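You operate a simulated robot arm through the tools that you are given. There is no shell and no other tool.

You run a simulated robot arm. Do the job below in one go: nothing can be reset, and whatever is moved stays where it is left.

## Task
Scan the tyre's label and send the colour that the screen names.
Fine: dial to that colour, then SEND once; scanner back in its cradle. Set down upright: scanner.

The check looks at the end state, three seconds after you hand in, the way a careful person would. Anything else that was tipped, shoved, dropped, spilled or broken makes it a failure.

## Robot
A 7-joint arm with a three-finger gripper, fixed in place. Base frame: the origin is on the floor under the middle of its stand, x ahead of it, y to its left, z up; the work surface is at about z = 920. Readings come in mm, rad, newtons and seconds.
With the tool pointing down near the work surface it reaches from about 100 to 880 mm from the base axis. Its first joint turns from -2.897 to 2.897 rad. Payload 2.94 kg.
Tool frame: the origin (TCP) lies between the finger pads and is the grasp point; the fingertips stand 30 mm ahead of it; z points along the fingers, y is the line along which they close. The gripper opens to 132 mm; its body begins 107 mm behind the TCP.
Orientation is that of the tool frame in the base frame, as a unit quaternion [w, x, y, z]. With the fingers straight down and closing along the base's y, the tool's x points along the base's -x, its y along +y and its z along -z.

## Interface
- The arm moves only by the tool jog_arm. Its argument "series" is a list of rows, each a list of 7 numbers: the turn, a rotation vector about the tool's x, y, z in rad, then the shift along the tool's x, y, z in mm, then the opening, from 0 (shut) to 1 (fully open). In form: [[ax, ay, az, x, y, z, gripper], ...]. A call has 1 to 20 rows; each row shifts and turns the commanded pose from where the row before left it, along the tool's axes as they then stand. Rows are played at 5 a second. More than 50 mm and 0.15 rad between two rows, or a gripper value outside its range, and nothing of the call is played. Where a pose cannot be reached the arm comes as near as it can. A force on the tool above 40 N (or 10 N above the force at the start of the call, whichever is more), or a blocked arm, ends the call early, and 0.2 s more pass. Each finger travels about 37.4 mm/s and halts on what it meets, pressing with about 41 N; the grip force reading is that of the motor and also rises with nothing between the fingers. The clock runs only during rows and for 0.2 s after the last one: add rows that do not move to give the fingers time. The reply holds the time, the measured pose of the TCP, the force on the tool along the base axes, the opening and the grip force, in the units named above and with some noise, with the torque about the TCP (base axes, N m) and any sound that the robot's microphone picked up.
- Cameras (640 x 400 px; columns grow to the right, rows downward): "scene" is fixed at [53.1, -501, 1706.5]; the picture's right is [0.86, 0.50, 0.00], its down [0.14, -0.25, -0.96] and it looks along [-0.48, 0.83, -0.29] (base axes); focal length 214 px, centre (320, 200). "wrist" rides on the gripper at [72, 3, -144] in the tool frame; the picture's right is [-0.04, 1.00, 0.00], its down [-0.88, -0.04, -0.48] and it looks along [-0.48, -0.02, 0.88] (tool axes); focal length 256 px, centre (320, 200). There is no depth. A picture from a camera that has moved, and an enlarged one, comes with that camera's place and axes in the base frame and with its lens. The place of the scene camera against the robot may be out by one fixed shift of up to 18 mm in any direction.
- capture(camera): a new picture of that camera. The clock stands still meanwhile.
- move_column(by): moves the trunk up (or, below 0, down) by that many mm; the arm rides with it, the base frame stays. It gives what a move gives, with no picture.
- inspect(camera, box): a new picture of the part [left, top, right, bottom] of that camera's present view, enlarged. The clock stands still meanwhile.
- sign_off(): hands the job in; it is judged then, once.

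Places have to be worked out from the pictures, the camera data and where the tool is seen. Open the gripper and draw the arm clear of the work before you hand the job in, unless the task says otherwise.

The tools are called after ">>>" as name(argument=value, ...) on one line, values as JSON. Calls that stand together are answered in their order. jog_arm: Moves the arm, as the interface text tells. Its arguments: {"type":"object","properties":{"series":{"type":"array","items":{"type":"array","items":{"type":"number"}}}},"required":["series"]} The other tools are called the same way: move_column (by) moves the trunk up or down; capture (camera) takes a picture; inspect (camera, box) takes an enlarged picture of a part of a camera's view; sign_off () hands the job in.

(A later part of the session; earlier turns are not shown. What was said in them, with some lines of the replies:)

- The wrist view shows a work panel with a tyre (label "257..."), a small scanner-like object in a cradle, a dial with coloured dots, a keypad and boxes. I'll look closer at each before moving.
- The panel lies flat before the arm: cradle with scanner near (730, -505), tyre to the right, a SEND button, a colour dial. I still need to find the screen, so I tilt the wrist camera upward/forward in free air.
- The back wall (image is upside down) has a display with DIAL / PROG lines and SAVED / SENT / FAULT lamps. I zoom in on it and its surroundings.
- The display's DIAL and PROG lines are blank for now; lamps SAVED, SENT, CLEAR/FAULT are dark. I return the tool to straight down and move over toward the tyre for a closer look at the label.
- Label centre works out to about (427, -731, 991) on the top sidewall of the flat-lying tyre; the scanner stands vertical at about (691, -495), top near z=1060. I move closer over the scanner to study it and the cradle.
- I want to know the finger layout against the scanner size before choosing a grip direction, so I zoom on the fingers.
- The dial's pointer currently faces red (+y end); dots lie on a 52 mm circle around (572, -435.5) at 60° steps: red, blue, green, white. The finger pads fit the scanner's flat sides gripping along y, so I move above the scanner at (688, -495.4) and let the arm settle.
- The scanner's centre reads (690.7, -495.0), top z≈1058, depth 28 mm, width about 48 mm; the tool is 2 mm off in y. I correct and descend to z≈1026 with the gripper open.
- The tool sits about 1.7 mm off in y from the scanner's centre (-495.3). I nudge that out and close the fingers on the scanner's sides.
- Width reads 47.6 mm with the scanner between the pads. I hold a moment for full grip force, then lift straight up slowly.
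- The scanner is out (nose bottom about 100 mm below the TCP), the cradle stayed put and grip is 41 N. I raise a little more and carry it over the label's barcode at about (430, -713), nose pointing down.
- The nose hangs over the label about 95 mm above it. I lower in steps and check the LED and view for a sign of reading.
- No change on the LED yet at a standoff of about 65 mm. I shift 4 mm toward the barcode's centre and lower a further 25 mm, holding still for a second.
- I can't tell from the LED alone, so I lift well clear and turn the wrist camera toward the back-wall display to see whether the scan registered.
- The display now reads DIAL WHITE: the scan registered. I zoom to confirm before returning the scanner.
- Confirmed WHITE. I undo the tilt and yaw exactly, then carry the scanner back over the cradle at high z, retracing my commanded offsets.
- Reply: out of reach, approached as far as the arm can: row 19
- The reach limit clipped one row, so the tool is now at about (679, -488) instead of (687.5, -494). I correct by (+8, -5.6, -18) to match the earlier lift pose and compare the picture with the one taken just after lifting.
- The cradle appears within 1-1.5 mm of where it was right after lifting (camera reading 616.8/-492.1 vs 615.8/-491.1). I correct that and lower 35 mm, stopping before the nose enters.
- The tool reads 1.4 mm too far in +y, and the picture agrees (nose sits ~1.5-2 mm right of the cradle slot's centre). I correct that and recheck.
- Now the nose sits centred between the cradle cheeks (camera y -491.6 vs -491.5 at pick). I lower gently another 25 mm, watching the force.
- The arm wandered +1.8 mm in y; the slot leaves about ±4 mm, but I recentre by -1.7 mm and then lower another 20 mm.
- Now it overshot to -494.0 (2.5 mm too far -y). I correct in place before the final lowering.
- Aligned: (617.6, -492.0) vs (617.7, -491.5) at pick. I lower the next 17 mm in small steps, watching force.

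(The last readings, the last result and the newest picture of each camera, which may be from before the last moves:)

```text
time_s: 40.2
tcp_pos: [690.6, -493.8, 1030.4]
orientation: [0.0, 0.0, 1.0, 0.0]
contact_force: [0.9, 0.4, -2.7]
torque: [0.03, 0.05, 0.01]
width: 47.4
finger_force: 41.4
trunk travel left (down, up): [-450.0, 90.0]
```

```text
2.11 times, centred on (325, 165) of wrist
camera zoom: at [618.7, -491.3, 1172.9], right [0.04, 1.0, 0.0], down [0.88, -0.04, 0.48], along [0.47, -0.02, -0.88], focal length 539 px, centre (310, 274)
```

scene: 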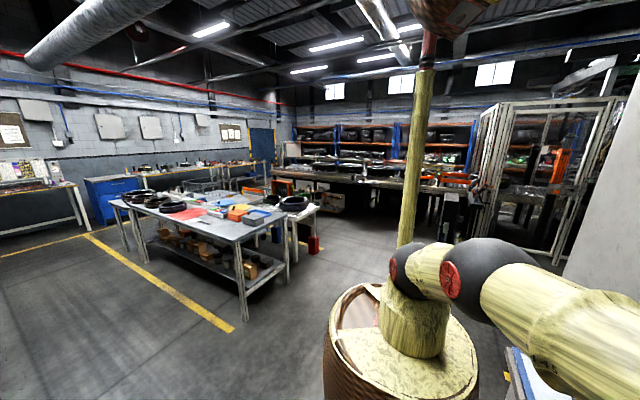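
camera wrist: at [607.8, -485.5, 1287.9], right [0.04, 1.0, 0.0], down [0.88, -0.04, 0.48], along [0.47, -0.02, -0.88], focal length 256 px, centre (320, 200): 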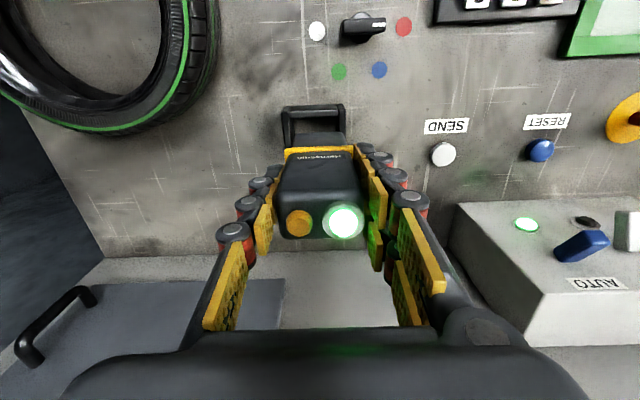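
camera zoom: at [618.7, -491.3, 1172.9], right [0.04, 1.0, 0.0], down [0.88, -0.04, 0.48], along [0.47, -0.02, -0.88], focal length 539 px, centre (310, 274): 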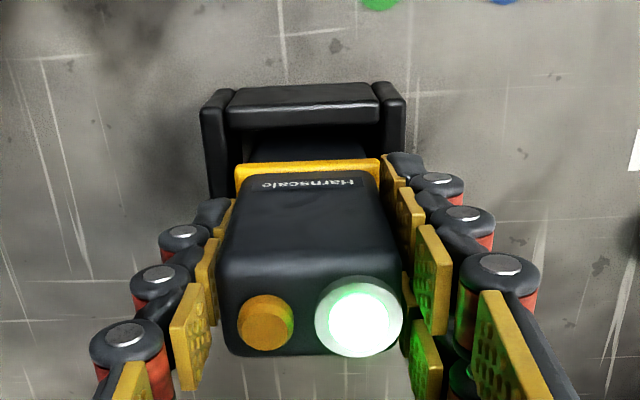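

About 3.5 mm remain to the pick height. I lower by 1 mm steps, looking for the scanner's weight to come off.

>>> jog_arm(series=[[0, 0, 0, 0.5, 0, 1, 0], [0, 0, 0, 0, 0, 1, 0], [0, 0, 0, 0, 0, 1, 0], [0, 0, 0, 0, 0, 0, 0], [0, 0, 0, 0, 0, 0, 0]])

>>> inspect(camera="wrist", box=[200, 70, 450, 260])

```text
time_s: 41.4
tcp_pos: [689.5, -492.9, 1026.5]
orientation: [0.0, 0.0, 1.0, -0.001]
contact_force: [0.0, 0.1, -1.0]
torque: [0.05, -0.05, 0.01]
width: 47.2
finger_force: 41.2
trunk travel left (down, up): [-450.0, 90.0]
```

```text
2.11 times, centred on (325, 165) of wrist
camera zoom: at [616.8, -490.6, 1169.8], right [0.04, 1.0, 0.0], down [0.88, -0.04, 0.48], along [0.47, -0.02, -0.88], focal length 539 px, centre (310, 274)
```

zoom: 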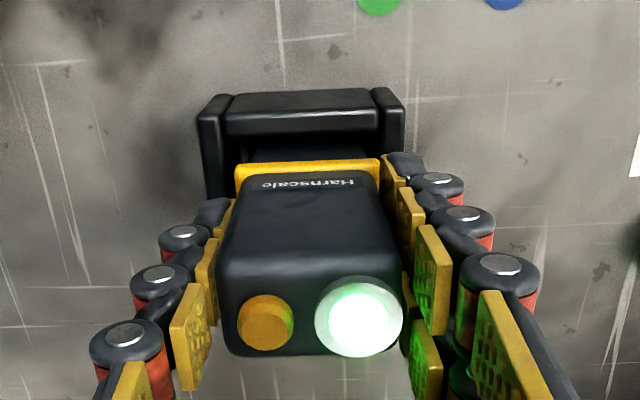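

Nearly at pick height (z 1169.8 vs 1169.4). I continue in 0.5 mm steps to feel for the seat.

>>> jog_arm(series=[[0, 0, 0, -0.4, -0.6, 0.5, 0], [0, 0, 0, 0, 0, 0.5, 0], [0, 0, 0, 0, 0, 0, 0], [0, 0, 0, 0, 0, 0, 0]])

```text
time_s: 42.4
tcp_pos: [689.1, -493.5, 1026.3]
orientation: [0.001, 0.0, 1.0, -0.001]
contact_force: [-0.3, -2.2, 4.4]
torque: [-0.12, 0.13, 0.01]
width: 47.3
finger_force: 41.2
trunk travel left (down, up): [-450.0, 90.0]
```

Force along z went from -2 to +4.4 N: the scanner is seated on the cradle floor. I release it gently.

>>> jog_arm(series=[[0, 0, 0, 0, 0, 0, 0.4], [0, 0, 0, 0, 0, 0, 0.45], [0, 0, 0, 0, 0, 0, 0.6], [0, 0, 0, 0, 0, 0, 0.8], [0, 0, 0, 0, 0, 0, 1], [0, 0, 0, 0, 0, 0, 1], [0, 0, 0, 0, 0, 0, 1], [0, 0, 0, 0, 0, 0, 1]])

>>> capture(camera="wrist")

>>> inspect(camera="wrist", box=[200, 90, 450, 260])

```text
time_s: 44.2
tcp_pos: [689.9, -492.2, 1025.2]
orientation: [0.0, 0.0, 1.0, 0.0]
contact_force: [0.3, 0.1, 0.4]
torque: [0.0, 0.01, 0.03]
width: 132.1
finger_force: 0.2
trunk travel left (down, up): [-450.0, 90.0]
```

```text
taken
camera wrist: at [617.6, -491.0, 1168.8], right [0.04, 1.0, 0.0], down [0.88, -0.04, 0.48], along [0.47, -0.02, -0.88], focal length 256 px, centre (320, 200)
```

wrist: 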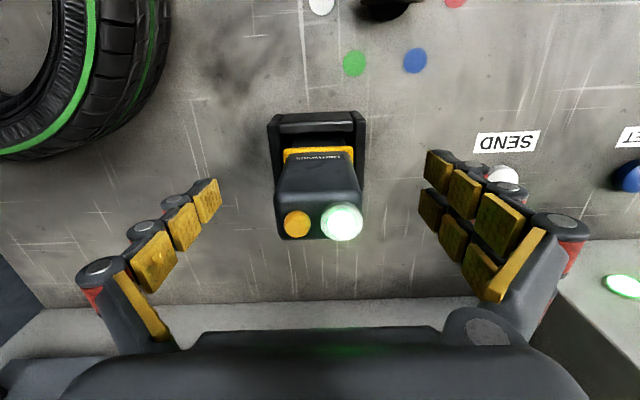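

```text
2.35 times, centred on (325, 175) of wrist
camera zoom: at [617.6, -491.0, 1168.8], right [0.04, 1.0, 0.0], down [0.88, -0.04, 0.48], along [0.47, -0.02, -0.88], focal length 602 px, centre (308, 259)
```

zoom: 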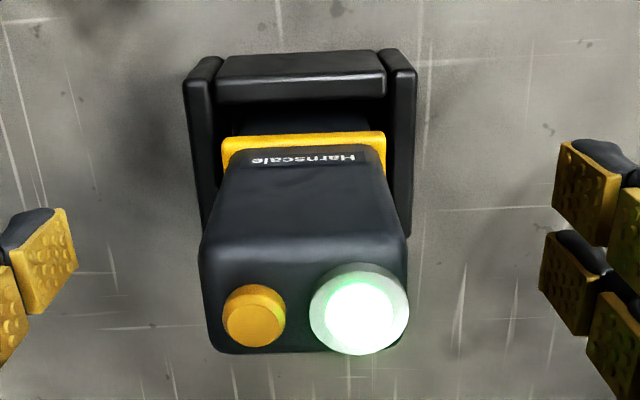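

The scanner stands upright in its cradle, released. I rise straight up and then move over the dial at (572, -435.5) at a safe height to look at it.

>>> jog_arm(series=[[0, 0, 0, 0, 0, -10, 1], [0, 0, 0, 0, 0, -20, 1], [0, 0, 0, 0, 0, -40, 1], [0, 0, 0, 0, 0, -40, 1], [0, 0, 0, 0, 0, -20, 1], [0, 0, 0, 29.5, 14.2, 0, 1], [0, 0, 0, 29.5, 14.2, 0, 1], [0, 0, 0, 29.5, 14.2, 0, 1], [0, 0, 0, 29.5, 14.2, 0, 1], [0, 0, 0, 0, 0, 0, 0.6], [0, 0, 0, 0, 0, 0, 0.6], [0, 0, 0, 0, 0, 0, 0.6]])

>>> capture(camera="wrist")

>>> inspect(camera="wrist", box=[250, 90, 390, 220])

```text
time_s: 46.8
tcp_pos: [571.3, -437.8, 1156.1]
orientation: [0.0, 0.001, 1.0, 0.001]
contact_force: [0.6, 1.0, -0.1]
torque: [0.01, -0.01, 0.0]
width: 79.2
finger_force: 0.1
trunk travel left (down, up): [-450.0, 90.0]
```

```text
taken
camera wrist: at [500.5, -435.2, 1297.9], right [0.04, 1.0, 0.0], down [0.88, -0.04, 0.48], along [0.47, -0.02, -0.88], focal length 256 px, centre (320, 200)
```

wrist: 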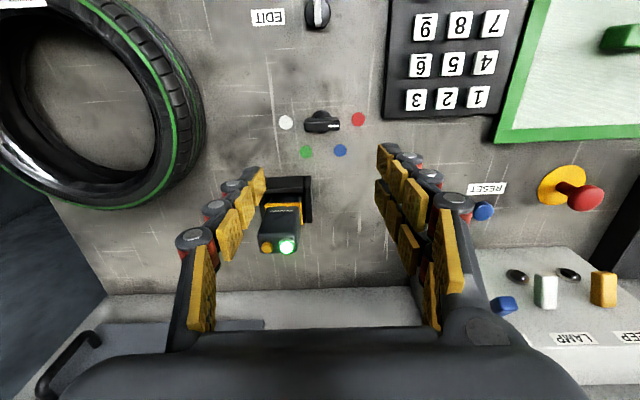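

```text
3.08 times, centred on (320, 155) of wrist
camera zoom: at [500.5, -435.2, 1297.9], right [0.04, 1.0, 0.0], down [0.88, -0.04, 0.48], along [0.47, -0.02, -0.88], focal length 788 px, centre (320, 338)
```

zoom: 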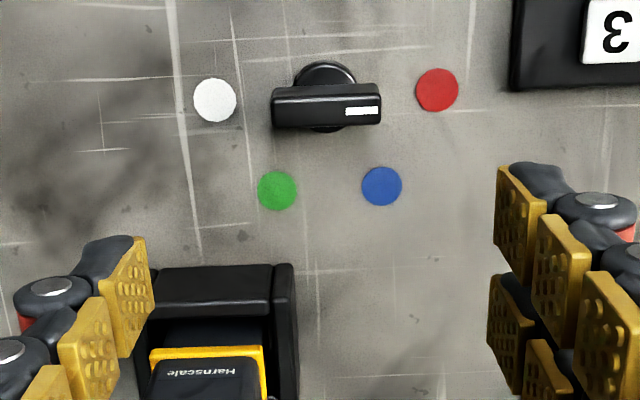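

Triangulating the pointer mark puts the dial's bar top at z≈953, centre ≈(577, -435.3), pointing to red (+y). I rotate the tool by a quarter turn at this height so that the fingers close across the bar (along x).

>>> jog_arm(series=[[0, 0, -0.14, 0, 0, 0, 0.6], [0, 0, -0.14, 0, 0, 0, 0.6], [0, 0, -0.14, 0, 0, 0, 0.6], [0, 0, -0.14, 0, 0, 0, 0.6], [0, 0, -0.14, 0, 0, 0, 0.6], [0, 0, -0.14, 0, 0, 0, 0.6], [0, 0, -0.14, 0, 0, 0, 0.6], [0, 0, -0.14, 0, 0, 0, 0.6], [0, 0, -0.14, 0, 0, 0, 0.6], [0, 0, -0.14, 0, 0, 0, 0.6], [0, 0, -0.14, 0, 0, 0, 0.6], [0, 0, -0.0308, 0, 0, 0, 0.6], [0, 0, 0, 0, 0, 0, 0.6], [0, 0, 0, 0, 0, 0, 0.6]])

>>> capture(camera="wrist")

```text
time_s: 49.8
tcp_pos: [571.8, -435.6, 1154.5]
orientation: [0.0, 0.707, -0.707, 0.001]
contact_force: [0.4, -0.4, -0.3]
torque: [0.0, -0.01, 0.0]
width: 79.2
finger_force: 0.0
trunk travel left (down, up): [-450.0, 90.0]
```

```text
taken
camera wrist: at [569.7, -508.9, 1297.8], right [-1.0, 0.04, 0.0], down [0.04, 0.88, 0.48], along [0.02, 0.48, -0.88], focal length 256 px, centre (320, 200)
```

wrist: 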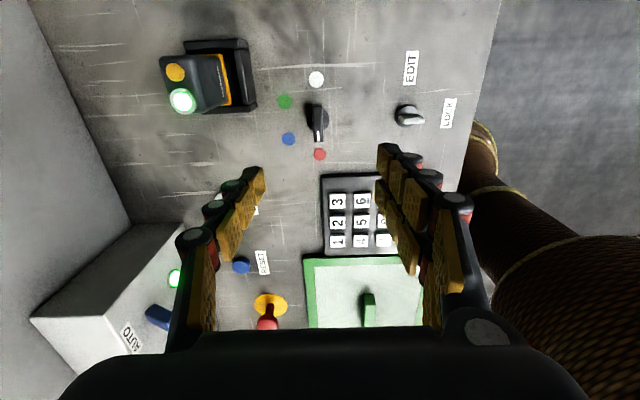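

The quarter turn was reached. This view gives a good x-fix of the dial; I zoom in.

>>> inspect(camera="wrist", box=[260, 60, 380, 170])

```text
3.64 times, centred on (320, 115) of wrist
camera zoom: at [569.7, -508.9, 1297.8], right [-1.0, 0.04, 0.0], down [0.04, 0.88, 0.48], along [0.02, 0.48, -0.88], focal length 931 px, centre (320, 509)
```

zoom: 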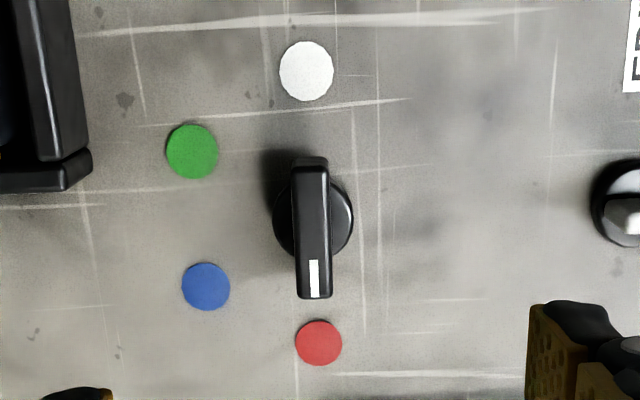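

The dial centre is (575.2, -435.3); the tool is at about (572.3, -436.2). I shift by (+3, +0.9) and descend to z≈1005 for a check.

>>> jog_arm(series=[[0, 0, 0, -0.9, -3, 30, 0.6], [0, 0, 0, 0, 0, 40, 0.6], [0, 0, 0, 0, 0, 40, 0.6], [0, 0, 0, 0, 0, 40, 0.5], [0, 0, 0, 0, 0, 0, 0.45], [0, 0, 0, 0, 0, 0, 0.45], [0, 0, 0, 0, 0, 0, 0.45]])

>>> capture(camera="wrist")

>>> inspect(camera="wrist", box=[240, 60, 400, 200])

```text
time_s: 51.4
tcp_pos: [571.5, -434.8, 1006.2]
orientation: [0.0, 0.707, -0.707, 0.0]
contact_force: [0.1, -0.3, 0.2]
torque: [-0.02, 0.0, 0.01]
width: 59.5
finger_force: 0.0
trunk travel left (down, up): [-450.0, 90.0]
```

```text
taken
camera wrist: at [569.4, -507.8, 1148.9], right [-1.0, 0.04, 0.0], down [0.04, 0.88, 0.48], along [0.02, 0.48, -0.88], focal length 256 px, centre (320, 200)
```

wrist: 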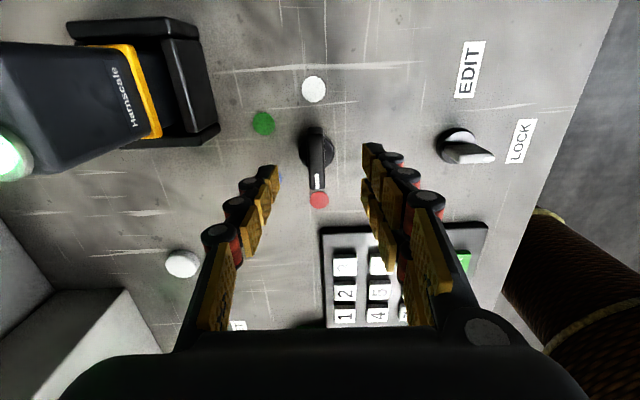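

```text
2.86 times, centred on (320, 130) of wrist
camera zoom: at [569.4, -507.8, 1148.9], right [-1.0, 0.04, 0.0], down [0.04, 0.88, 0.48], along [0.02, 0.48, -0.88], focal length 731 px, centre (320, 400)
```

zoom: 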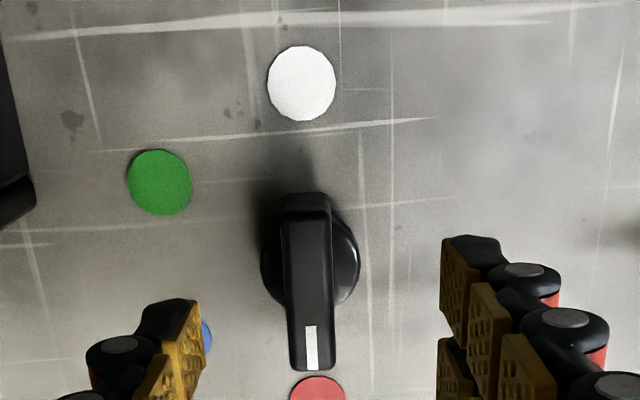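

The x shift did not fully show (tool at ≈572.3, dial at ≈575.4). I apply another +3 mm in x here and recheck before lowering.

>>> jog_arm(series=[[0, 0, 0, 0, -3, 0, 0.45], [0, 0, 0, 0, 0, 0, 0.45], [0, 0, 0, 0, 0, 0, 0.45]])

>>> inspect(camera="wrist", box=[240, 60, 400, 200])

```text
time_s: 52.2
tcp_pos: [577.1, -435.5, 1006.0]
orientation: [0.0, 0.707, -0.707, -0.001]
contact_force: [-0.1, -0.4, 0.4]
torque: [-0.03, -0.01, 0.0]
width: 59.4
finger_force: 0.0
trunk travel left (down, up): [-450.0, 90.0]
```

```text
2.86 times, centred on (320, 130) of wrist
camera zoom: at [573.8, -507.8, 1148.8], right [-1.0, 0.04, 0.0], down [0.04, 0.88, 0.48], along [0.02, 0.48, -0.88], focal length 731 px, centre (320, 400)
```

zoom: 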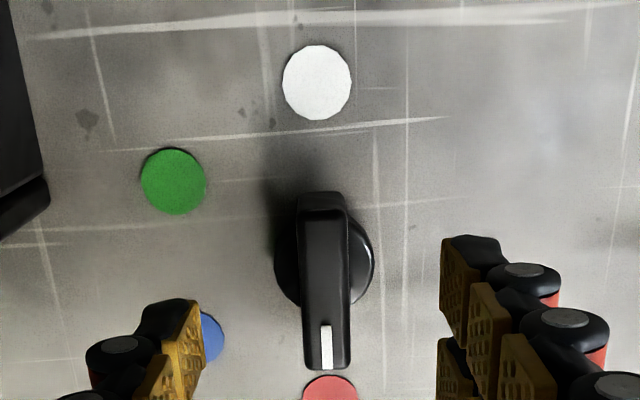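

Now the tool is at 576.9 vs the dial at 575.6: about 1.2 mm over. I correct and lower to z≈971 around the bar.

>>> jog_arm(series=[[0, 0, 0, 0, 1.0, 12, 0.45], [0, 0, 0, 0, 0, 12, 0.45], [0, 0, 0, 0, 0, 11, 0.45], [0, 0, 0, 0, 0, 0, 0.45], [0, 0, 0, 0, 0, 0, 0.45]])

>>> inspect(camera="wrist", box=[200, 60, 440, 260])

```text
time_s: 53.4
tcp_pos: [575.5, -437.2, 970.2]
orientation: [0.001, -0.707, 0.707, 0.001]
contact_force: [0.4, 0.4, 0.3]
torque: [0.01, 0.0, -0.03]
width: 59.7
finger_force: 0.0
trunk travel left (down, up): [-450.0, 90.0]
```

```text
2.00 times, centred on (320, 160) of wrist
camera zoom: at [573.9, -510.4, 1113.3], right [-1.0, 0.04, 0.0], down [0.04, 0.88, 0.48], along [0.02, 0.48, -0.88], focal length 512 px, centre (320, 280)
```

zoom: 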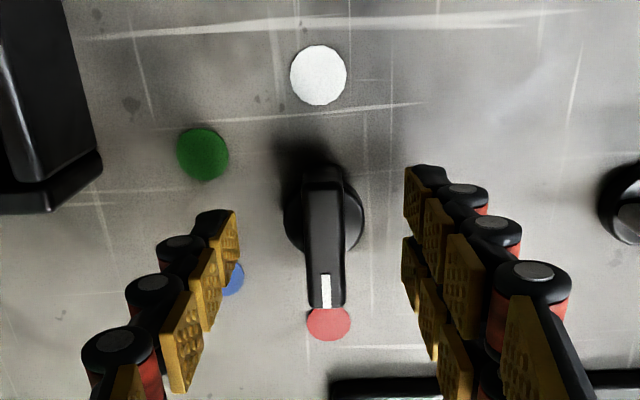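

The bar is centred between the fingers and the tips are about at bar level. I close on the bar.

>>> jog_arm(series=[[0, 0, 0, 0, 0, 0, 0.3], [0, 0, 0, 0, 0, 0, 0.2], [0, 0, 0, 0, 0, 0, 0.1], [0, 0, 0, 0, 0, 0, 0], [0, 0, 0, 0, 0, 0, 0], [0, 0, 0, 0, 0, 0, 0], [0, 0, 0, 0, 0, 0, 0]])

>>> inspect(camera="wrist", box=[200, 60, 440, 260])

```text
time_s: 55.0
tcp_pos: [575.9, -437.0, 970.6]
orientation: [0.0, -0.707, 0.708, 0.001]
contact_force: [-9.9, -0.8, -1.9]
torque: [-0.16, 0.29, -0.01]
width: 14.1
finger_force: 39.8
trunk travel left (down, up): [-450.0, 90.0]
```

```text
2.00 times, centred on (320, 160) of wrist
camera zoom: at [572.5, -510.5, 1112.8], right [-1.0, 0.04, 0.0], down [0.04, 0.88, 0.48], along [0.02, 0.48, -0.88], focal length 512 px, centre (320, 280)
```

zoom: 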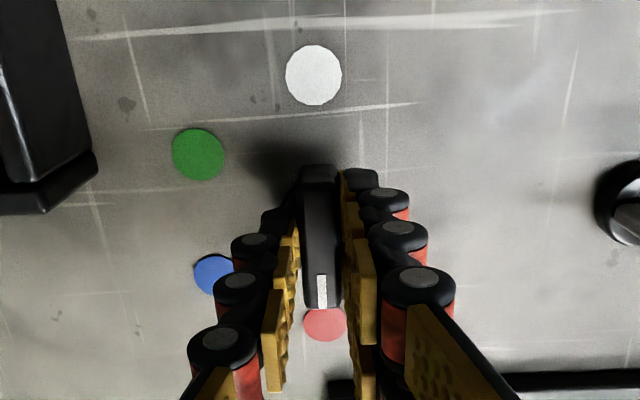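

The bar is held (14.1 mm, 40 N) with a small side load. I turn it clockwise from above toward blue first (about +0.5 rad about tool z), easing the x offset, and watch forces.

>>> jog_arm(series=[[0, 0, 0, 0, 0.6, 0, 0], [0, 0, 0.1, 0, 0, 0, 0], [0, 0, 0.1, 0, 0, 0, 0], [0, 0, 0.1, 0, 0, 0, 0], [0, 0, 0.1, 0, 0, 0, 0], [0, 0, 0.1, 0, 0, 0, 0], [0, 0, 0, 0, 0, 0, 0]])

>>> inspect(camera="wrist", box=[200, 60, 440, 260])

```text
time_s: 56.6
tcp_pos: [573.3, -436.8, 970.0]
orientation: [0.0, -0.509, 0.861, 0.0]
contact_force: [-17.1, -9.6, -9.6]
torque: [-0.3, 0.5, 0.01]
width: 13.8
finger_force: 40.5
trunk travel left (down, up): [-450.0, 90.0]
```

```text
2.00 times, centred on (320, 160) of wrist
camera zoom: at [537.0, -499.8, 1112.9], right [-0.85, 0.52, 0.0], down [0.46, 0.75, 0.48], along [0.25, 0.41, -0.88], focal length 512 px, centre (320, 280)
```

zoom: 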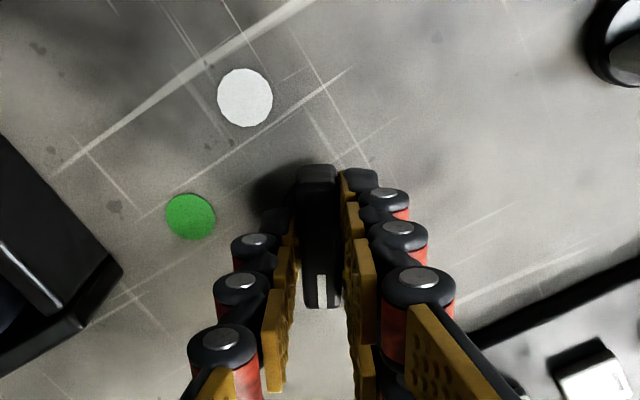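

The dial turns along with the gripper; side load is -17/-10 N, so I ease the position by about 1 mm toward it and turn another 0.5 rad.

>>> jog_arm(series=[[0, 0, 0, 0.9, 0.7, 0, 0], [0, 0, 0.1, 0, 0, 0, 0], [0, 0, 0.1, 0, 0, 0, 0], [0, 0, 0.1, 0, 0, 0, 0], [0, 0, 0.1, 0, 0, 0, 0], [0, 0, 0.1, 0, 0, 0, 0], [0, 0, 0, 0, 0, 0, 0]])

>>> inspect(camera="wrist", box=[200, 60, 440, 260])

```text
time_s: 58.2
tcp_pos: [574.1, -436.7, 969.1]
orientation: [0.0, -0.28, 0.96, 0.001]
contact_force: [-18.7, -0.6, -8.0]
torque: [0.51, -0.17, -0.03]
width: 13.8
finger_force: 39.9
trunk travel left (down, up): [-450.0, 90.0]
```

```text
2.00 times, centred on (320, 160) of wrist
camera zoom: at [511.2, -473.6, 1112.9], right [-0.5, 0.86, 0.0], down [0.76, 0.44, 0.48], along [0.41, 0.24, -0.88], focal length 512 px, centre (320, 280)
```

zoom: 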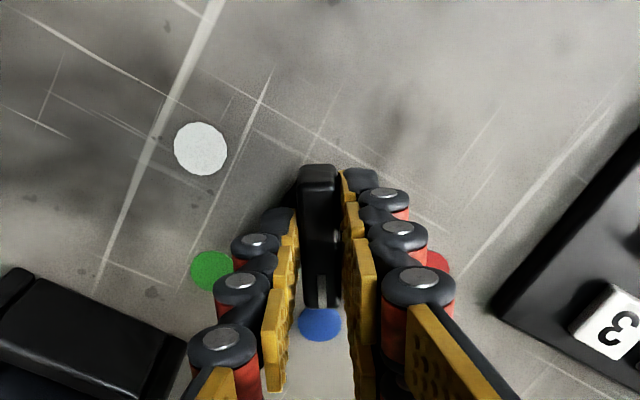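

The pointer now faces blue. I ease the load and turn on toward green.

>>> jog_arm(series=[[0, 0, 0, 0.8, 0.5, 0.4, 0], [0, 0, 0.1, 0, 0, 0, 0], [0, 0, 0.1, 0, 0, 0, 0], [0, 0, 0.1, 0, 0, 0, 0], [0, 0, 0.1, 0, 0, 0, 0], [0, 0, 0.1, 0, 0, 0, 0], [0, 0, 0, 0, 0, 0, 0]])

>>> inspect(camera="wrist", box=[200, 60, 440, 260])

```text
time_s: 59.8
tcp_pos: [573.0, -435.5, 969.0]
orientation: [0.001, -0.035, 0.999, 0.001]
contact_force: [-14.2, 7.3, -5.5]
torque: [0.16, 0.52, 0.07]
width: 13.8
finger_force: 40.3
trunk travel left (down, up): [-450.0, 90.0]
```

```text
2.00 times, centred on (320, 160) of wrist
camera zoom: at [501.1, -437.9, 1113.0], right [-0.03, 1.0, 0.0], down [0.88, 0.02, 0.48], along [0.48, 0.01, -0.88], focal length 512 px, centre (320, 280)
```

zoom: 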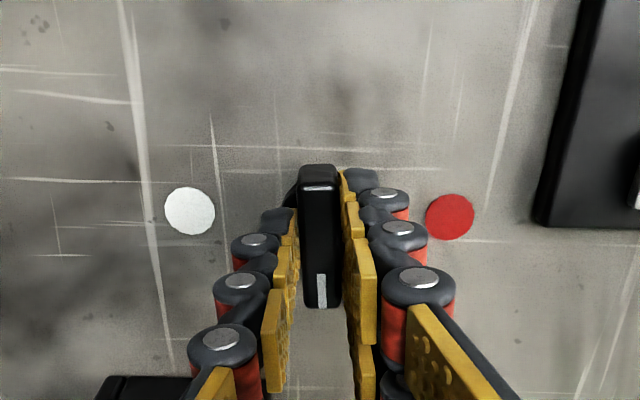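

Halfway, pointer along +x. I ease again slightly and continue toward green.

>>> jog_arm(series=[[0, 0, 0, 0.8, 0.4, 0.3, 0], [0, 0, 0.1, 0, 0, 0, 0], [0, 0, 0.1, 0, 0, 0, 0], [0, 0, 0.1, 0, 0, 0, 0], [0, 0, 0.1, 0, 0, 0, 0], [0, 0, 0.1, 0, 0, 0, 0], [0, 0, 0, 0, 0, 0, 0]])

>>> inspect(camera="wrist", box=[200, 60, 440, 260])

```text
time_s: 61.4
tcp_pos: [573.3, -434.4, 969.6]
orientation: [0.0, 0.214, 0.977, 0.0]
contact_force: [-9.2, 19.3, -6.1]
torque: [0.15, -0.62, 0.0]
width: 13.6
finger_force: 40.1
trunk travel left (down, up): [-450.0, 90.0]
```

```text
2.00 times, centred on (320, 160) of wrist
camera zoom: at [509.4, -401.9, 1113.1], right [0.46, 0.89, 0.0], down [0.78, -0.4, 0.47], along [0.42, -0.22, -0.88], focal length 512 px, centre (320, 280)
```

zoom: 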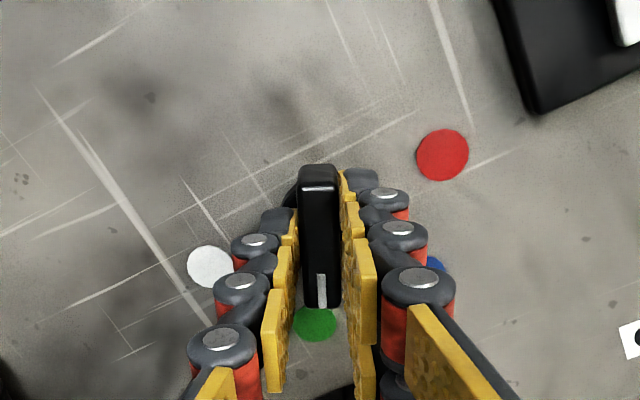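

The pointer is at green now; load is (-9, +19) N. I ease by (-0.4, +1.0) mm and turn on another 0.6 rad toward white.

>>> jog_arm(series=[[0, 0, 0, 0.8, 0.75, 0.3, 0], [0, 0, 0.1, 0, 0, 0, 0], [0, 0, 0.1, 0, 0, 0, 0], [0, 0, 0.1, 0, 0, 0, 0], [0, 0, 0.1, 0, 0, 0, 0], [0, 0, 0.1, 0, 0, 0, 0], [0, 0, 0.1, 0, 0, 0, 0], [0, 0, 0, 0, 0, 0, 0]])

>>> inspect(camera="wrist", box=[200, 60, 440, 260])

```text
time_s: 63.2
tcp_pos: [572.8, -433.0, 970.0]
orientation: [0.001, 0.494, 0.87, 0.0]
contact_force: [4.4, 18.1, 0.0]
torque: [1.29, 0.38, 0.01]
width: 13.8
finger_force: 39.8
trunk travel left (down, up): [-450.0, 90.0]
```

```text
2.00 times, centred on (320, 160) of wrist
camera zoom: at [539.9, -370.1, 1112.9], right [0.88, 0.48, 0.0], down [0.42, -0.77, 0.48], along [0.23, -0.42, -0.88], focal length 512 px, centre (320, 280)
```

zoom: 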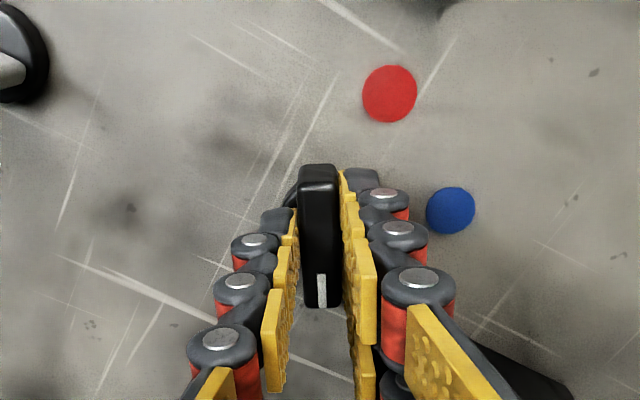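

About 0.54 rad to white remains; tracking is fine. I ease +1 mm in y and finish the turn.

>>> jog_arm(series=[[0, 0, 0, 0.7, 0.6, 0, 0], [0, 0, 0.1, 0, 0, 0, 0], [0, 0, 0.1, 0, 0, 0, 0], [0, 0, 0.1, 0, 0, 0, 0], [0, 0, 0.1, 0, 0, 0, 0], [0, 0, 0.1, 0, 0, 0, 0], [0, 0, 0.04, 0, 0, 0, 0], [0, 0, 0, 0, 0, 0, 0], [0, 0, 0, 0, 0, 0, 0]])

>>> inspect(camera="wrist", box=[200, 60, 440, 260])

```text
time_s: 65.2
tcp_pos: [575.1, -432.9, 970.1]
orientation: [0.002, 0.707, 0.707, -0.001]
contact_force: [16.1, 12.5, 13.6]
torque: [0.69, -0.49, 0.03]
width: 13.5
finger_force: 39.9
trunk travel left (down, up): [-450.0, 90.0]
```

```text
2.00 times, centred on (320, 160) of wrist
camera zoom: at [578.3, -361.0, 1112.8], right [1.0, -0.04, 0.0], down [-0.04, -0.88, 0.48], along [-0.02, -0.48, -0.88], focal length 512 px, centre (320, 280)
```

zoom: 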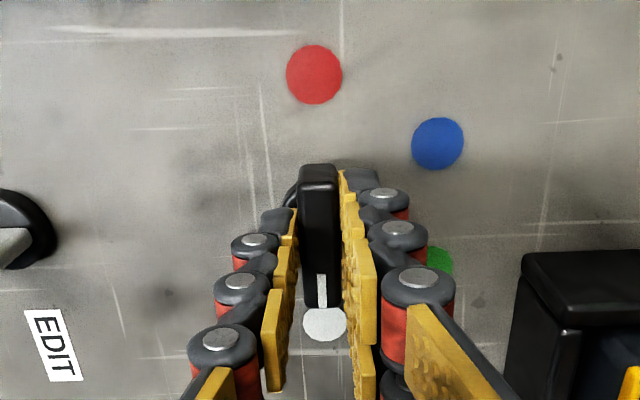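

The pointer is squarely on white. I ease the load a bit, open the fingers, rise straight up and look.

>>> jog_arm(series=[[0, 0, 0, 0, 0, 0, 0.2], [0, 0, 0, 0, 0, 0, 0.4], [0, 0, 0, 0, 0, 0, 0.45], [0, 0, 0, 0, 0, 0, 0.45], [0, 0, 0, 0, 0, -10, 0.45], [0, 0, 0, 0, 0, -30, 0.45], [0, 0, 0, 0, 0, -40, 0.45], [0, 0, 0, 0, 0, -40, 0.45], [0, 0, 0, 0, 0, -40, 0.45], [0, 0, 0, 0, 0, 0, 0.45]])

>>> capture(camera="wrist")

>>> inspect(camera="wrist", box=[240, 60, 400, 200])

```text
time_s: 67.4
tcp_pos: [575.3, -434.3, 1133.7]
orientation: [-0.001, 0.707, 0.707, -0.001]
contact_force: [0.1, -0.8, -0.2]
torque: [0.0, 0.02, -0.02]
width: 59.4
finger_force: 0.1
trunk travel left (down, up): [-450.0, 90.0]
```

```text
taken
camera wrist: at [578.3, -362.4, 1276.6], right [1.0, -0.04, 0.0], down [-0.04, -0.88, 0.48], along [-0.02, -0.47, -0.88], focal length 256 px, centre (320, 200)
```

wrist: 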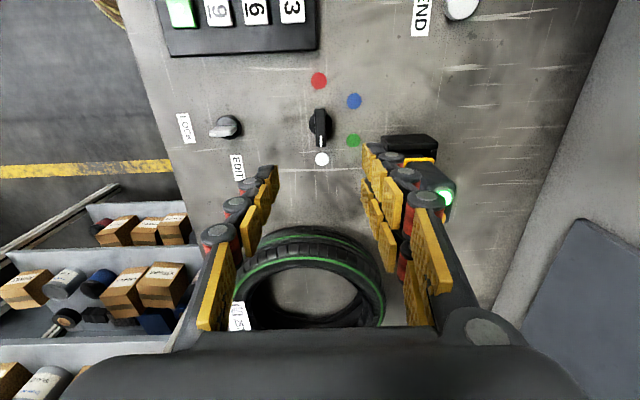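

```text
2.86 times, centred on (320, 130) of wrist
camera zoom: at [578.3, -362.4, 1276.6], right [1.0, -0.04, 0.0], down [-0.04, -0.88, 0.48], along [-0.02, -0.47, -0.88], focal length 731 px, centre (320, 400)
```

zoom: 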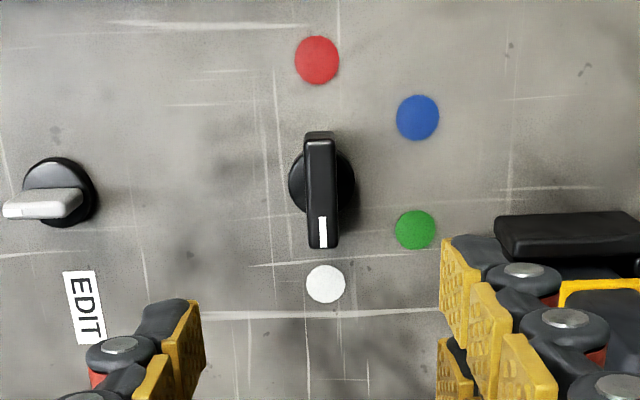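

The dial points at white. I rotate the tool back and move toward the SEND button (≈(740, -308)) with the fingers closing, to locate it exactly.

>>> jog_arm(series=[[0, 0, -0.14, 0, 0, 0, 0.45], [0, 0, -0.14, 0, 0, 0, 0.45], [0, 0, -0.14, 0, 0, 0, 0.45], [0, 0, -0.14, 0, 0, 0, 0.45], [0, 0, -0.14, 0, 0, 0, 0.45], [0, 0, -0.14, 0, 0, 0, 0.45], [0, 0, -0.14, 0, 0, 0, 0.3], [0, 0, -0.14, 0, 0, 0, 0.2], [0, 0, -0.14, 0, 0, 0, 0.1], [0, 0, -0.14, 0, 0, 0, 0], [0, 0, -0.14, 0, 0, 0, 0], [0, 0, -0.0308, 0, 0, 0, 0], [0, 0, 0, -25, 31.5, 0, 0], [0, 0, 0, -25, 31.5, 0, 0], [0, 0, 0, -25, 31.5, 0, 0], [0, 0, 0, -25, 31.5, 0, 0], [0, 0, 0, 0, 0, 0, 0], [0, 0, 0, 0, 0, 0, 0]])

>>> capture(camera="wrist")

>>> inspect(camera="wrist", box=[250, 90, 450, 260])

```text
time_s: 71.2
tcp_pos: [675.4, -307.5, 1130.8]
orientation: [0.0, 0.0, 1.0, 0.0]
contact_force: [-0.6, 0.3, -1.0]
torque: [-0.03, -0.04, 0.01]
width: 0.2
finger_force: 28.6
trunk travel left (down, up): [-450.0, 90.0]
```

```text
taken
camera wrist: at [603.6, -305.4, 1273.2], right [0.04, 1.0, 0.0], down [0.88, -0.04, 0.48], along [0.47, -0.02, -0.88], focal length 256 px, centre (320, 200)
```

wrist: 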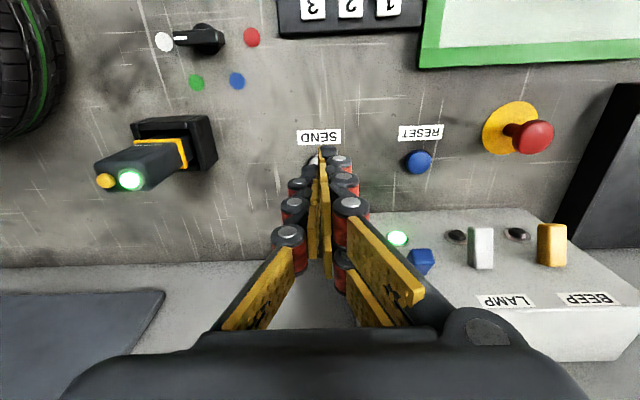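

```text
2.35 times, centred on (350, 175) of wrist
camera zoom: at [603.6, -305.4, 1273.2], right [0.04, 1.0, 0.0], down [0.88, -0.04, 0.48], along [0.47, -0.02, -0.88], focal length 602 px, centre (249, 259)
```

zoom: 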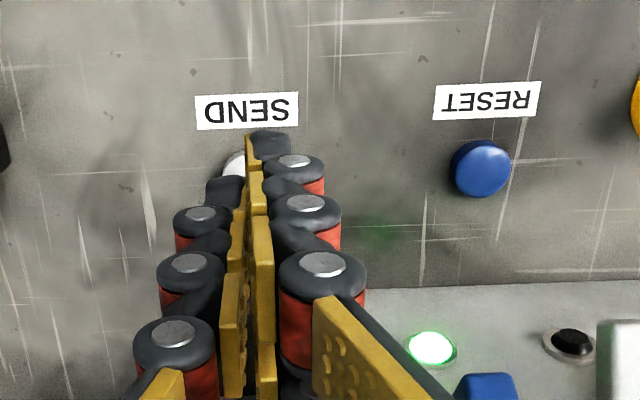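

SEND's label is at (695, -311) and earlier clear views give the button at about (733.5, -312), top near z≈930-936. I move over it with closed fingers and lower to z≈990, tips well above.

>>> jog_arm(series=[[0, 0, 0, -29, -2.2, 0, 0], [0, 0, 0, -29, -2.2, 0, 0], [0, 0, 0, 0, 0, 40, 0], [0, 0, 0, 0, 0, 40, 0], [0, 0, 0, 0, 0, 40, 0], [0, 0, 0, 0, 0, 20, 0], [0, 0, 0, 0, 0, 0, 0], [0, 0, 0, 0, 0, 0, 0]])

>>> capture(camera="wrist")

>>> inspect(camera="wrist", box=[250, 90, 400, 230])

```text
time_s: 73.0
tcp_pos: [732.5, -314.1, 988.4]
orientation: [0.0, 0.0, 1.0, 0.001]
contact_force: [0.5, -0.1, -0.2]
torque: [-0.02, -0.02, 0.0]
width: 0.0
finger_force: 28.1
trunk travel left (down, up): [-450.0, 90.0]
```

```text
taken
camera wrist: at [660.5, -310.9, 1132.2], right [0.04, 1.0, 0.0], down [0.88, -0.04, 0.48], along [0.47, -0.02, -0.88], focal length 256 px, centre (320, 200)
```

wrist: 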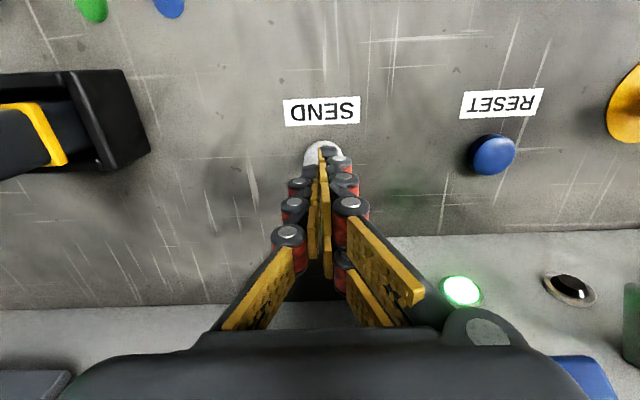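

```text
2.86 times, centred on (325, 160) of wrist
camera zoom: at [660.5, -310.9, 1132.2], right [0.04, 1.0, 0.0], down [0.88, -0.04, 0.48], along [0.47, -0.02, -0.88], focal length 731 px, centre (306, 314)
```

zoom: 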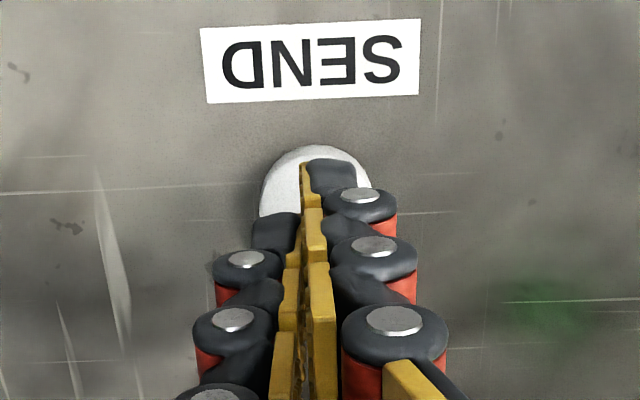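

The button's centre appears at about (731, -311), 32 mm across; tips are 1.5/3 mm off. I correct and lower slowly to tips ≈ z 941.

>>> jog_arm(series=[[0, 0, 0, 1.5, 2.8, 0, 0], [0, 0, 0, 0, 0, 6, 0], [0, 0, 0, 0, 0, 6, 0], [0, 0, 0, 0, 0, 5, 0], [0, 0, 0, 0, 0, 0, 0], [0, 0, 0, 0, 0, 0, 0]])

>>> inspect(camera="wrist", box=[250, 90, 400, 230])

```text
time_s: 74.4
tcp_pos: [730.3, -309.9, 972.6]
orientation: [0.0, 0.0, 1.0, 0.0]
contact_force: [0.0, -0.7, -0.7]
torque: [0.01, 0.01, 0.01]
width: 0.0
finger_force: 28.9
trunk travel left (down, up): [-450.0, 90.0]
```

```text
2.86 times, centred on (325, 160) of wrist
camera zoom: at [658.5, -307.3, 1114.8], right [0.04, 1.0, 0.0], down [0.88, -0.04, 0.48], along [0.47, -0.02, -0.88], focal length 731 px, centre (306, 314)
```

zoom: 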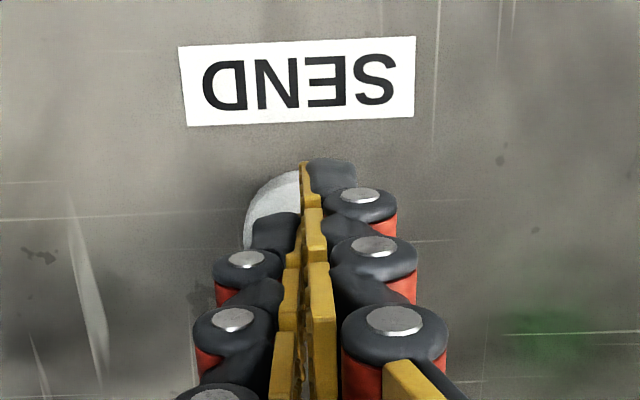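

Tips are over the button (tip z≈942), no contact yet. I descend 2 mm per row and watch for contact.

>>> jog_arm(series=[[0, 0, 0, 0, 0, 2, 0], [0, 0, 0, 0, 0, 2, 0], [0, 0, 0, 0, 0, 2, 0], [0, 0, 0, 0, 0, 0, 0]])

```text
time_s: 75.4
tcp_pos: [729.9, -309.0, 965.9]
orientation: [0.0, 0.0, 1.0, 0.0]
contact_force: [-0.1, 0.1, 0.3]
torque: [0.02, 0.03, 0.02]
width: 0.1
finger_force: 28.6
trunk travel left (down, up): [-450.0, 90.0]
```

No contact at tip z≈936; continuing down in 1.5 mm steps.

>>> jog_arm(series=[[0, 0, 0, 0, -1, 1.5, 0], [0, 0, 0, 0, 0, 1.5, 0], [0, 0, 0, 0, 0, 1.5, 0], [0, 0, 0, 0, 0, 0, 0]])

```text
time_s: 76.4
tcp_pos: [729.2, -311.7, 962.1]
orientation: [0.0, 0.0, 1.0, 0.0]
contact_force: [0.4, -0.5, 0.7]
torque: [-0.02, -0.02, 0.01]
width: 0.0
finger_force: 28.9
trunk travel left (down, up): [-450.0, 90.0]
```

Still no contact at tip z≈932. I keep going in small steps.

>>> jog_arm(series=[[0, 0, 0, -1, 0, 1.5, 0], [0, 0, 0, 0, 0, 1.5, 0], [0, 0, 0, 0, 0, 1, 0], [0, 0, 0, 0, 0, 0, 0]])

>>> inspect(camera="wrist", box=[250, 90, 400, 230])

```text
time_s: 77.4
tcp_pos: [730.7, -310.6, 959.9]
orientation: [0.0, 0.001, 1.0, 0.0]
contact_force: [-0.7, -1.0, -0.9]
torque: [0.0, 0.01, -0.01]
width: 0.4
finger_force: 28.9
trunk travel left (down, up): [-450.0, 90.0]
```

```text
2.86 times, centred on (325, 160) of wrist
camera zoom: at [658.5, -308.2, 1102.2], right [0.04, 1.0, 0.0], down [0.88, -0.04, 0.48], along [0.47, -0.02, -0.88], focal length 731 px, centre (306, 314)
```

zoom: 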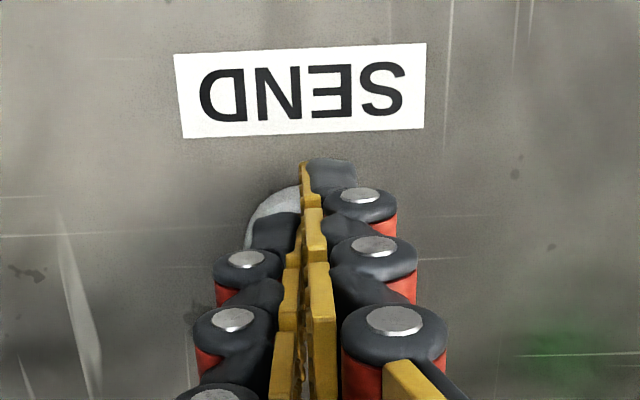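

Tips at z≈930 and still free; the button's centre is confirmed near (732.8, -311). Continuing down.

>>> jog_arm(series=[[0, 0, 0, -1.5, 0, 1, 0], [0, 0, 0, 0, 0, 1, 0], [0, 0, 0, 0, 0, 1, 0], [0, 0, 0, 0, 0, 0, 0]])

```text
time_s: 78.4
tcp_pos: [730.6, -310.8, 954.6]
orientation: [-0.001, 0.001, 1.0, 0.0]
contact_force: [1.3, -0.5, 1.8]
torque: [0.0, 0.02, 0.0]
width: 6.0
finger_force: 28.4
trunk travel left (down, up): [-450.0, 90.0]
heard: click
```

A click was heard: SEND is pressed. I retract straight up right away and then look at the SENT lamp.

>>> jog_arm(series=[[0, 0, 0, 0, 0, -20, 0], [0, 0, 0, 0, 0, -40, 0], [0, 0, 0, 0, 0, -40, 0], [0, 0, 0, 0, 0, -40, 0], [0, 0, 0, 0, 0, -40, 0], [0, 0, 0, 0, 0, 0, 0], [0, 0, 0, 0, 0, 0, 0]])

>>> capture(camera="wrist")

```text
time_s: 80.0
tcp_pos: [728.6, -312.3, 1134.3]
orientation: [0.0, 0.0, 1.0, 0.0]
contact_force: [-0.3, -0.2, 0.2]
torque: [-0.02, -0.04, -0.03]
width: 0.1
finger_force: 28.7
trunk travel left (down, up): [-450.0, 90.0]
```

```text
taken
camera wrist: at [657.8, -310.3, 1277.0], right [0.04, 1.0, 0.0], down [0.88, -0.04, 0.48], along [0.48, -0.02, -0.88], focal length 256 px, centre (320, 200)
```

wrist: 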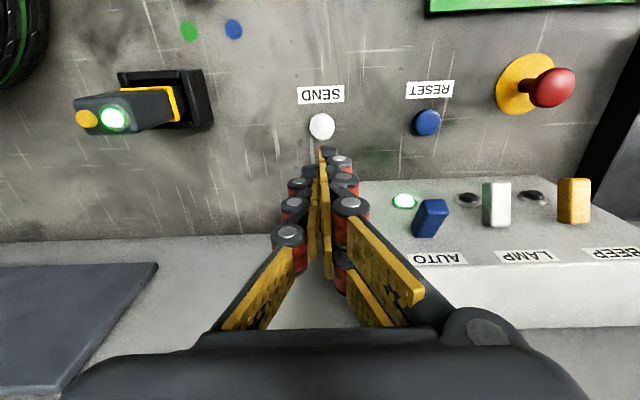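

Everything looks in place. I back off up to the start area, open the gripper and tilt the camera to read the display and lamps.

>>> jog_arm(series=[[0, 0, 0, 28.8, -11.5, -22.5, 0], [0, 0, 0, 28.8, -11.5, -22.5, 0], [0, 0, 0, 28.8, -11.5, -22.5, 0], [0, 0, 0, 28.8, -11.5, -22.5, 0.2], [0, 0, 0, 28.8, -11.5, -22.5, 0.4], [0, 0, 0, 28.8, -11.5, -22.5, 0.6], [0, 0, 0, 28.8, -11.5, -22.5, 0.8], [0, 0, 0, 28.8, -11.5, -22.5, 1], [0, 0, 0, 28.8, -11.5, -22.5, 1], [0, 0, 0, 28.8, -11.5, -22.5, 1], [0, -0.14, 0, 0, 0, 0, 1], [0, -0.14, 0, 0, 0, 0, 1], [0, -0.14, 0, 0, 0, 0, 1], [0, -0.14, 0, 0, 0, 0, 1], [0, 0, 0, 0, 0, 0, 1], [0, 0, 0, 0, 0, 0, 1]])

>>> capture(camera="wrist")

>>> inspect(camera="wrist", box=[150, 220, 450, 330])

>>> inspect(camera="wrist", box=[240, 0, 380, 150])

```text
time_s: 83.4
tcp_pos: [442.3, -426.1, 1359.5]
orientation: [0.276, 0.0, 0.961, 0.0]
contact_force: [-0.7, -0.3, -0.6]
torque: [0.01, -0.03, 0.03]
width: 131.9
finger_force: 0.0
trunk travel left (down, up): [-450.0, 90.0]
```

```text
taken
camera wrist: at [306.2, -423.5, 1443.1], right [0.04, 1.0, 0.02], down [0.49, -0.04, 0.87], along [0.87, -0.02, -0.49], focal length 256 px, centre (320, 200)
```

wrist: 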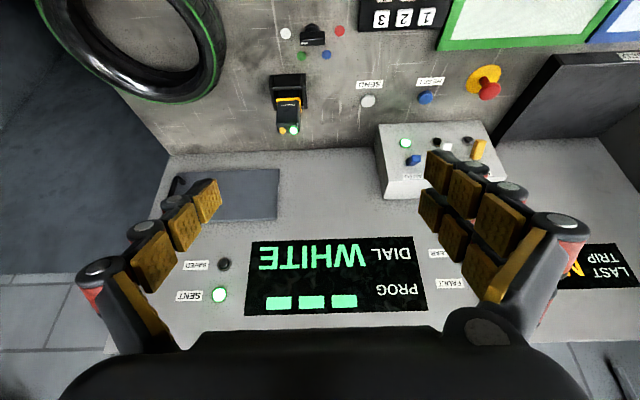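

```text
2.13 times, centred on (300, 275) of wrist
camera zoom: at [306.2, -423.5, 1443.1], right [0.04, 1.0, 0.02], down [0.49, -0.04, 0.87], along [0.87, -0.02, -0.49], focal length 546 px, centre (363, 40)
```

zoom: 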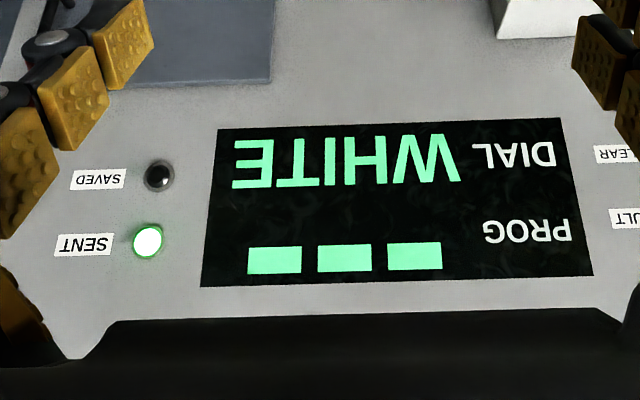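

```text
2.67 times, centred on (310, 75) of wrist
camera zoom: at [306.2, -423.5, 1443.1], right [0.04, 1.0, 0.02], down [0.49, -0.04, 0.87], along [0.87, -0.02, -0.49], focal length 683 px, centre (347, 533)
```

zoom: 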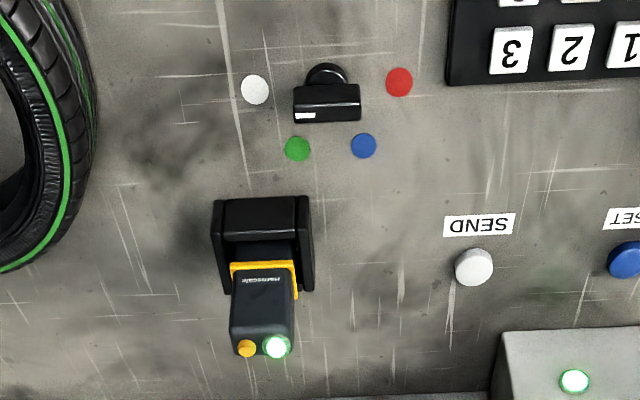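

SENT is lit, the dial is on white and the scanner is seated just as it was. I shift sideways to make sure the FAULT lamp is dark.

>>> jog_arm(series=[[0, 0, 0, 0, 45, 0, 1], [0, 0, 0, 0, 45, 0, 1], [0, 0, 0, 0, 45, 0, 1], [0, 0, 0, 0, 0, 0, 1]])

>>> capture(camera="wrist")

>>> inspect(camera="wrist", box=[340, 60, 640, 330])

```text
time_s: 84.4
tcp_pos: [444.0, -291.3, 1359.8]
orientation: [0.275, 0.001, 0.961, 0.001]
contact_force: [0.5, 0.1, -0.6]
torque: [0.06, 0.02, 0.0]
width: 131.8
finger_force: 0.1
trunk travel left (down, up): [-450.0, 90.0]
```

```text
taken
camera wrist: at [307.1, -287.6, 1443.1], right [0.04, 1.0, 0.02], down [0.49, -0.04, 0.87], along [0.87, -0.02, -0.49], focal length 256 px, centre (320, 200)
```

wrist: 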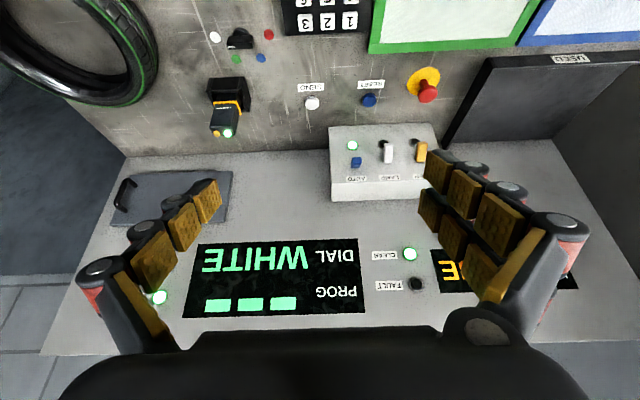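

```text
1.48 times, centred on (490, 195) of wrist
camera zoom: at [307.1, -287.6, 1443.1], right [0.04, 1.0, 0.02], down [0.49, -0.04, 0.87], along [0.87, -0.02, -0.49], focal length 379 px, centre (68, 207)
```

zoom: 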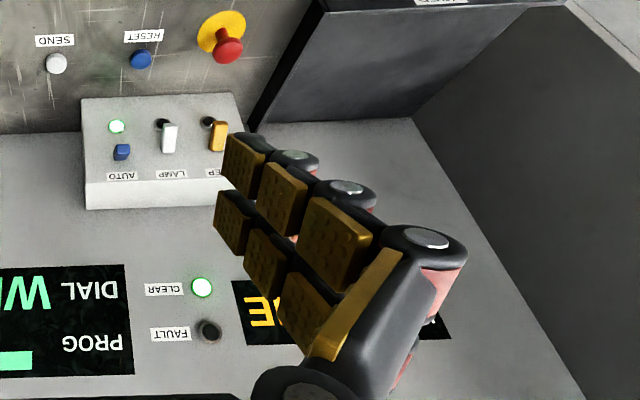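

SENT and CLEAR are lit, FAULT is dark, the dial is on white, the scanner is upright in its cradle, and the gripper is open with the arm well clear. I hand the job in.

>>> sign_off()

```text
The job is handed in.
```

I scanned the tyre's label, the screen named WHITE, and I sent white. The job is handed in; I haven't seen the result of the check.

- **Dial and SEND:** I turned the dial from red to white and pressed SEND once, with one click heard. Afterwards the SENT and CLEAR lamps were lit and FAULT was dark.
- **Scanner:** it is back upright in its cradle, within about a millimetre of where it started.
- **Everything else:** in the last pictures, nothing else appeared to be moved or tipped. The gripper is open and the arm is clear of the work.
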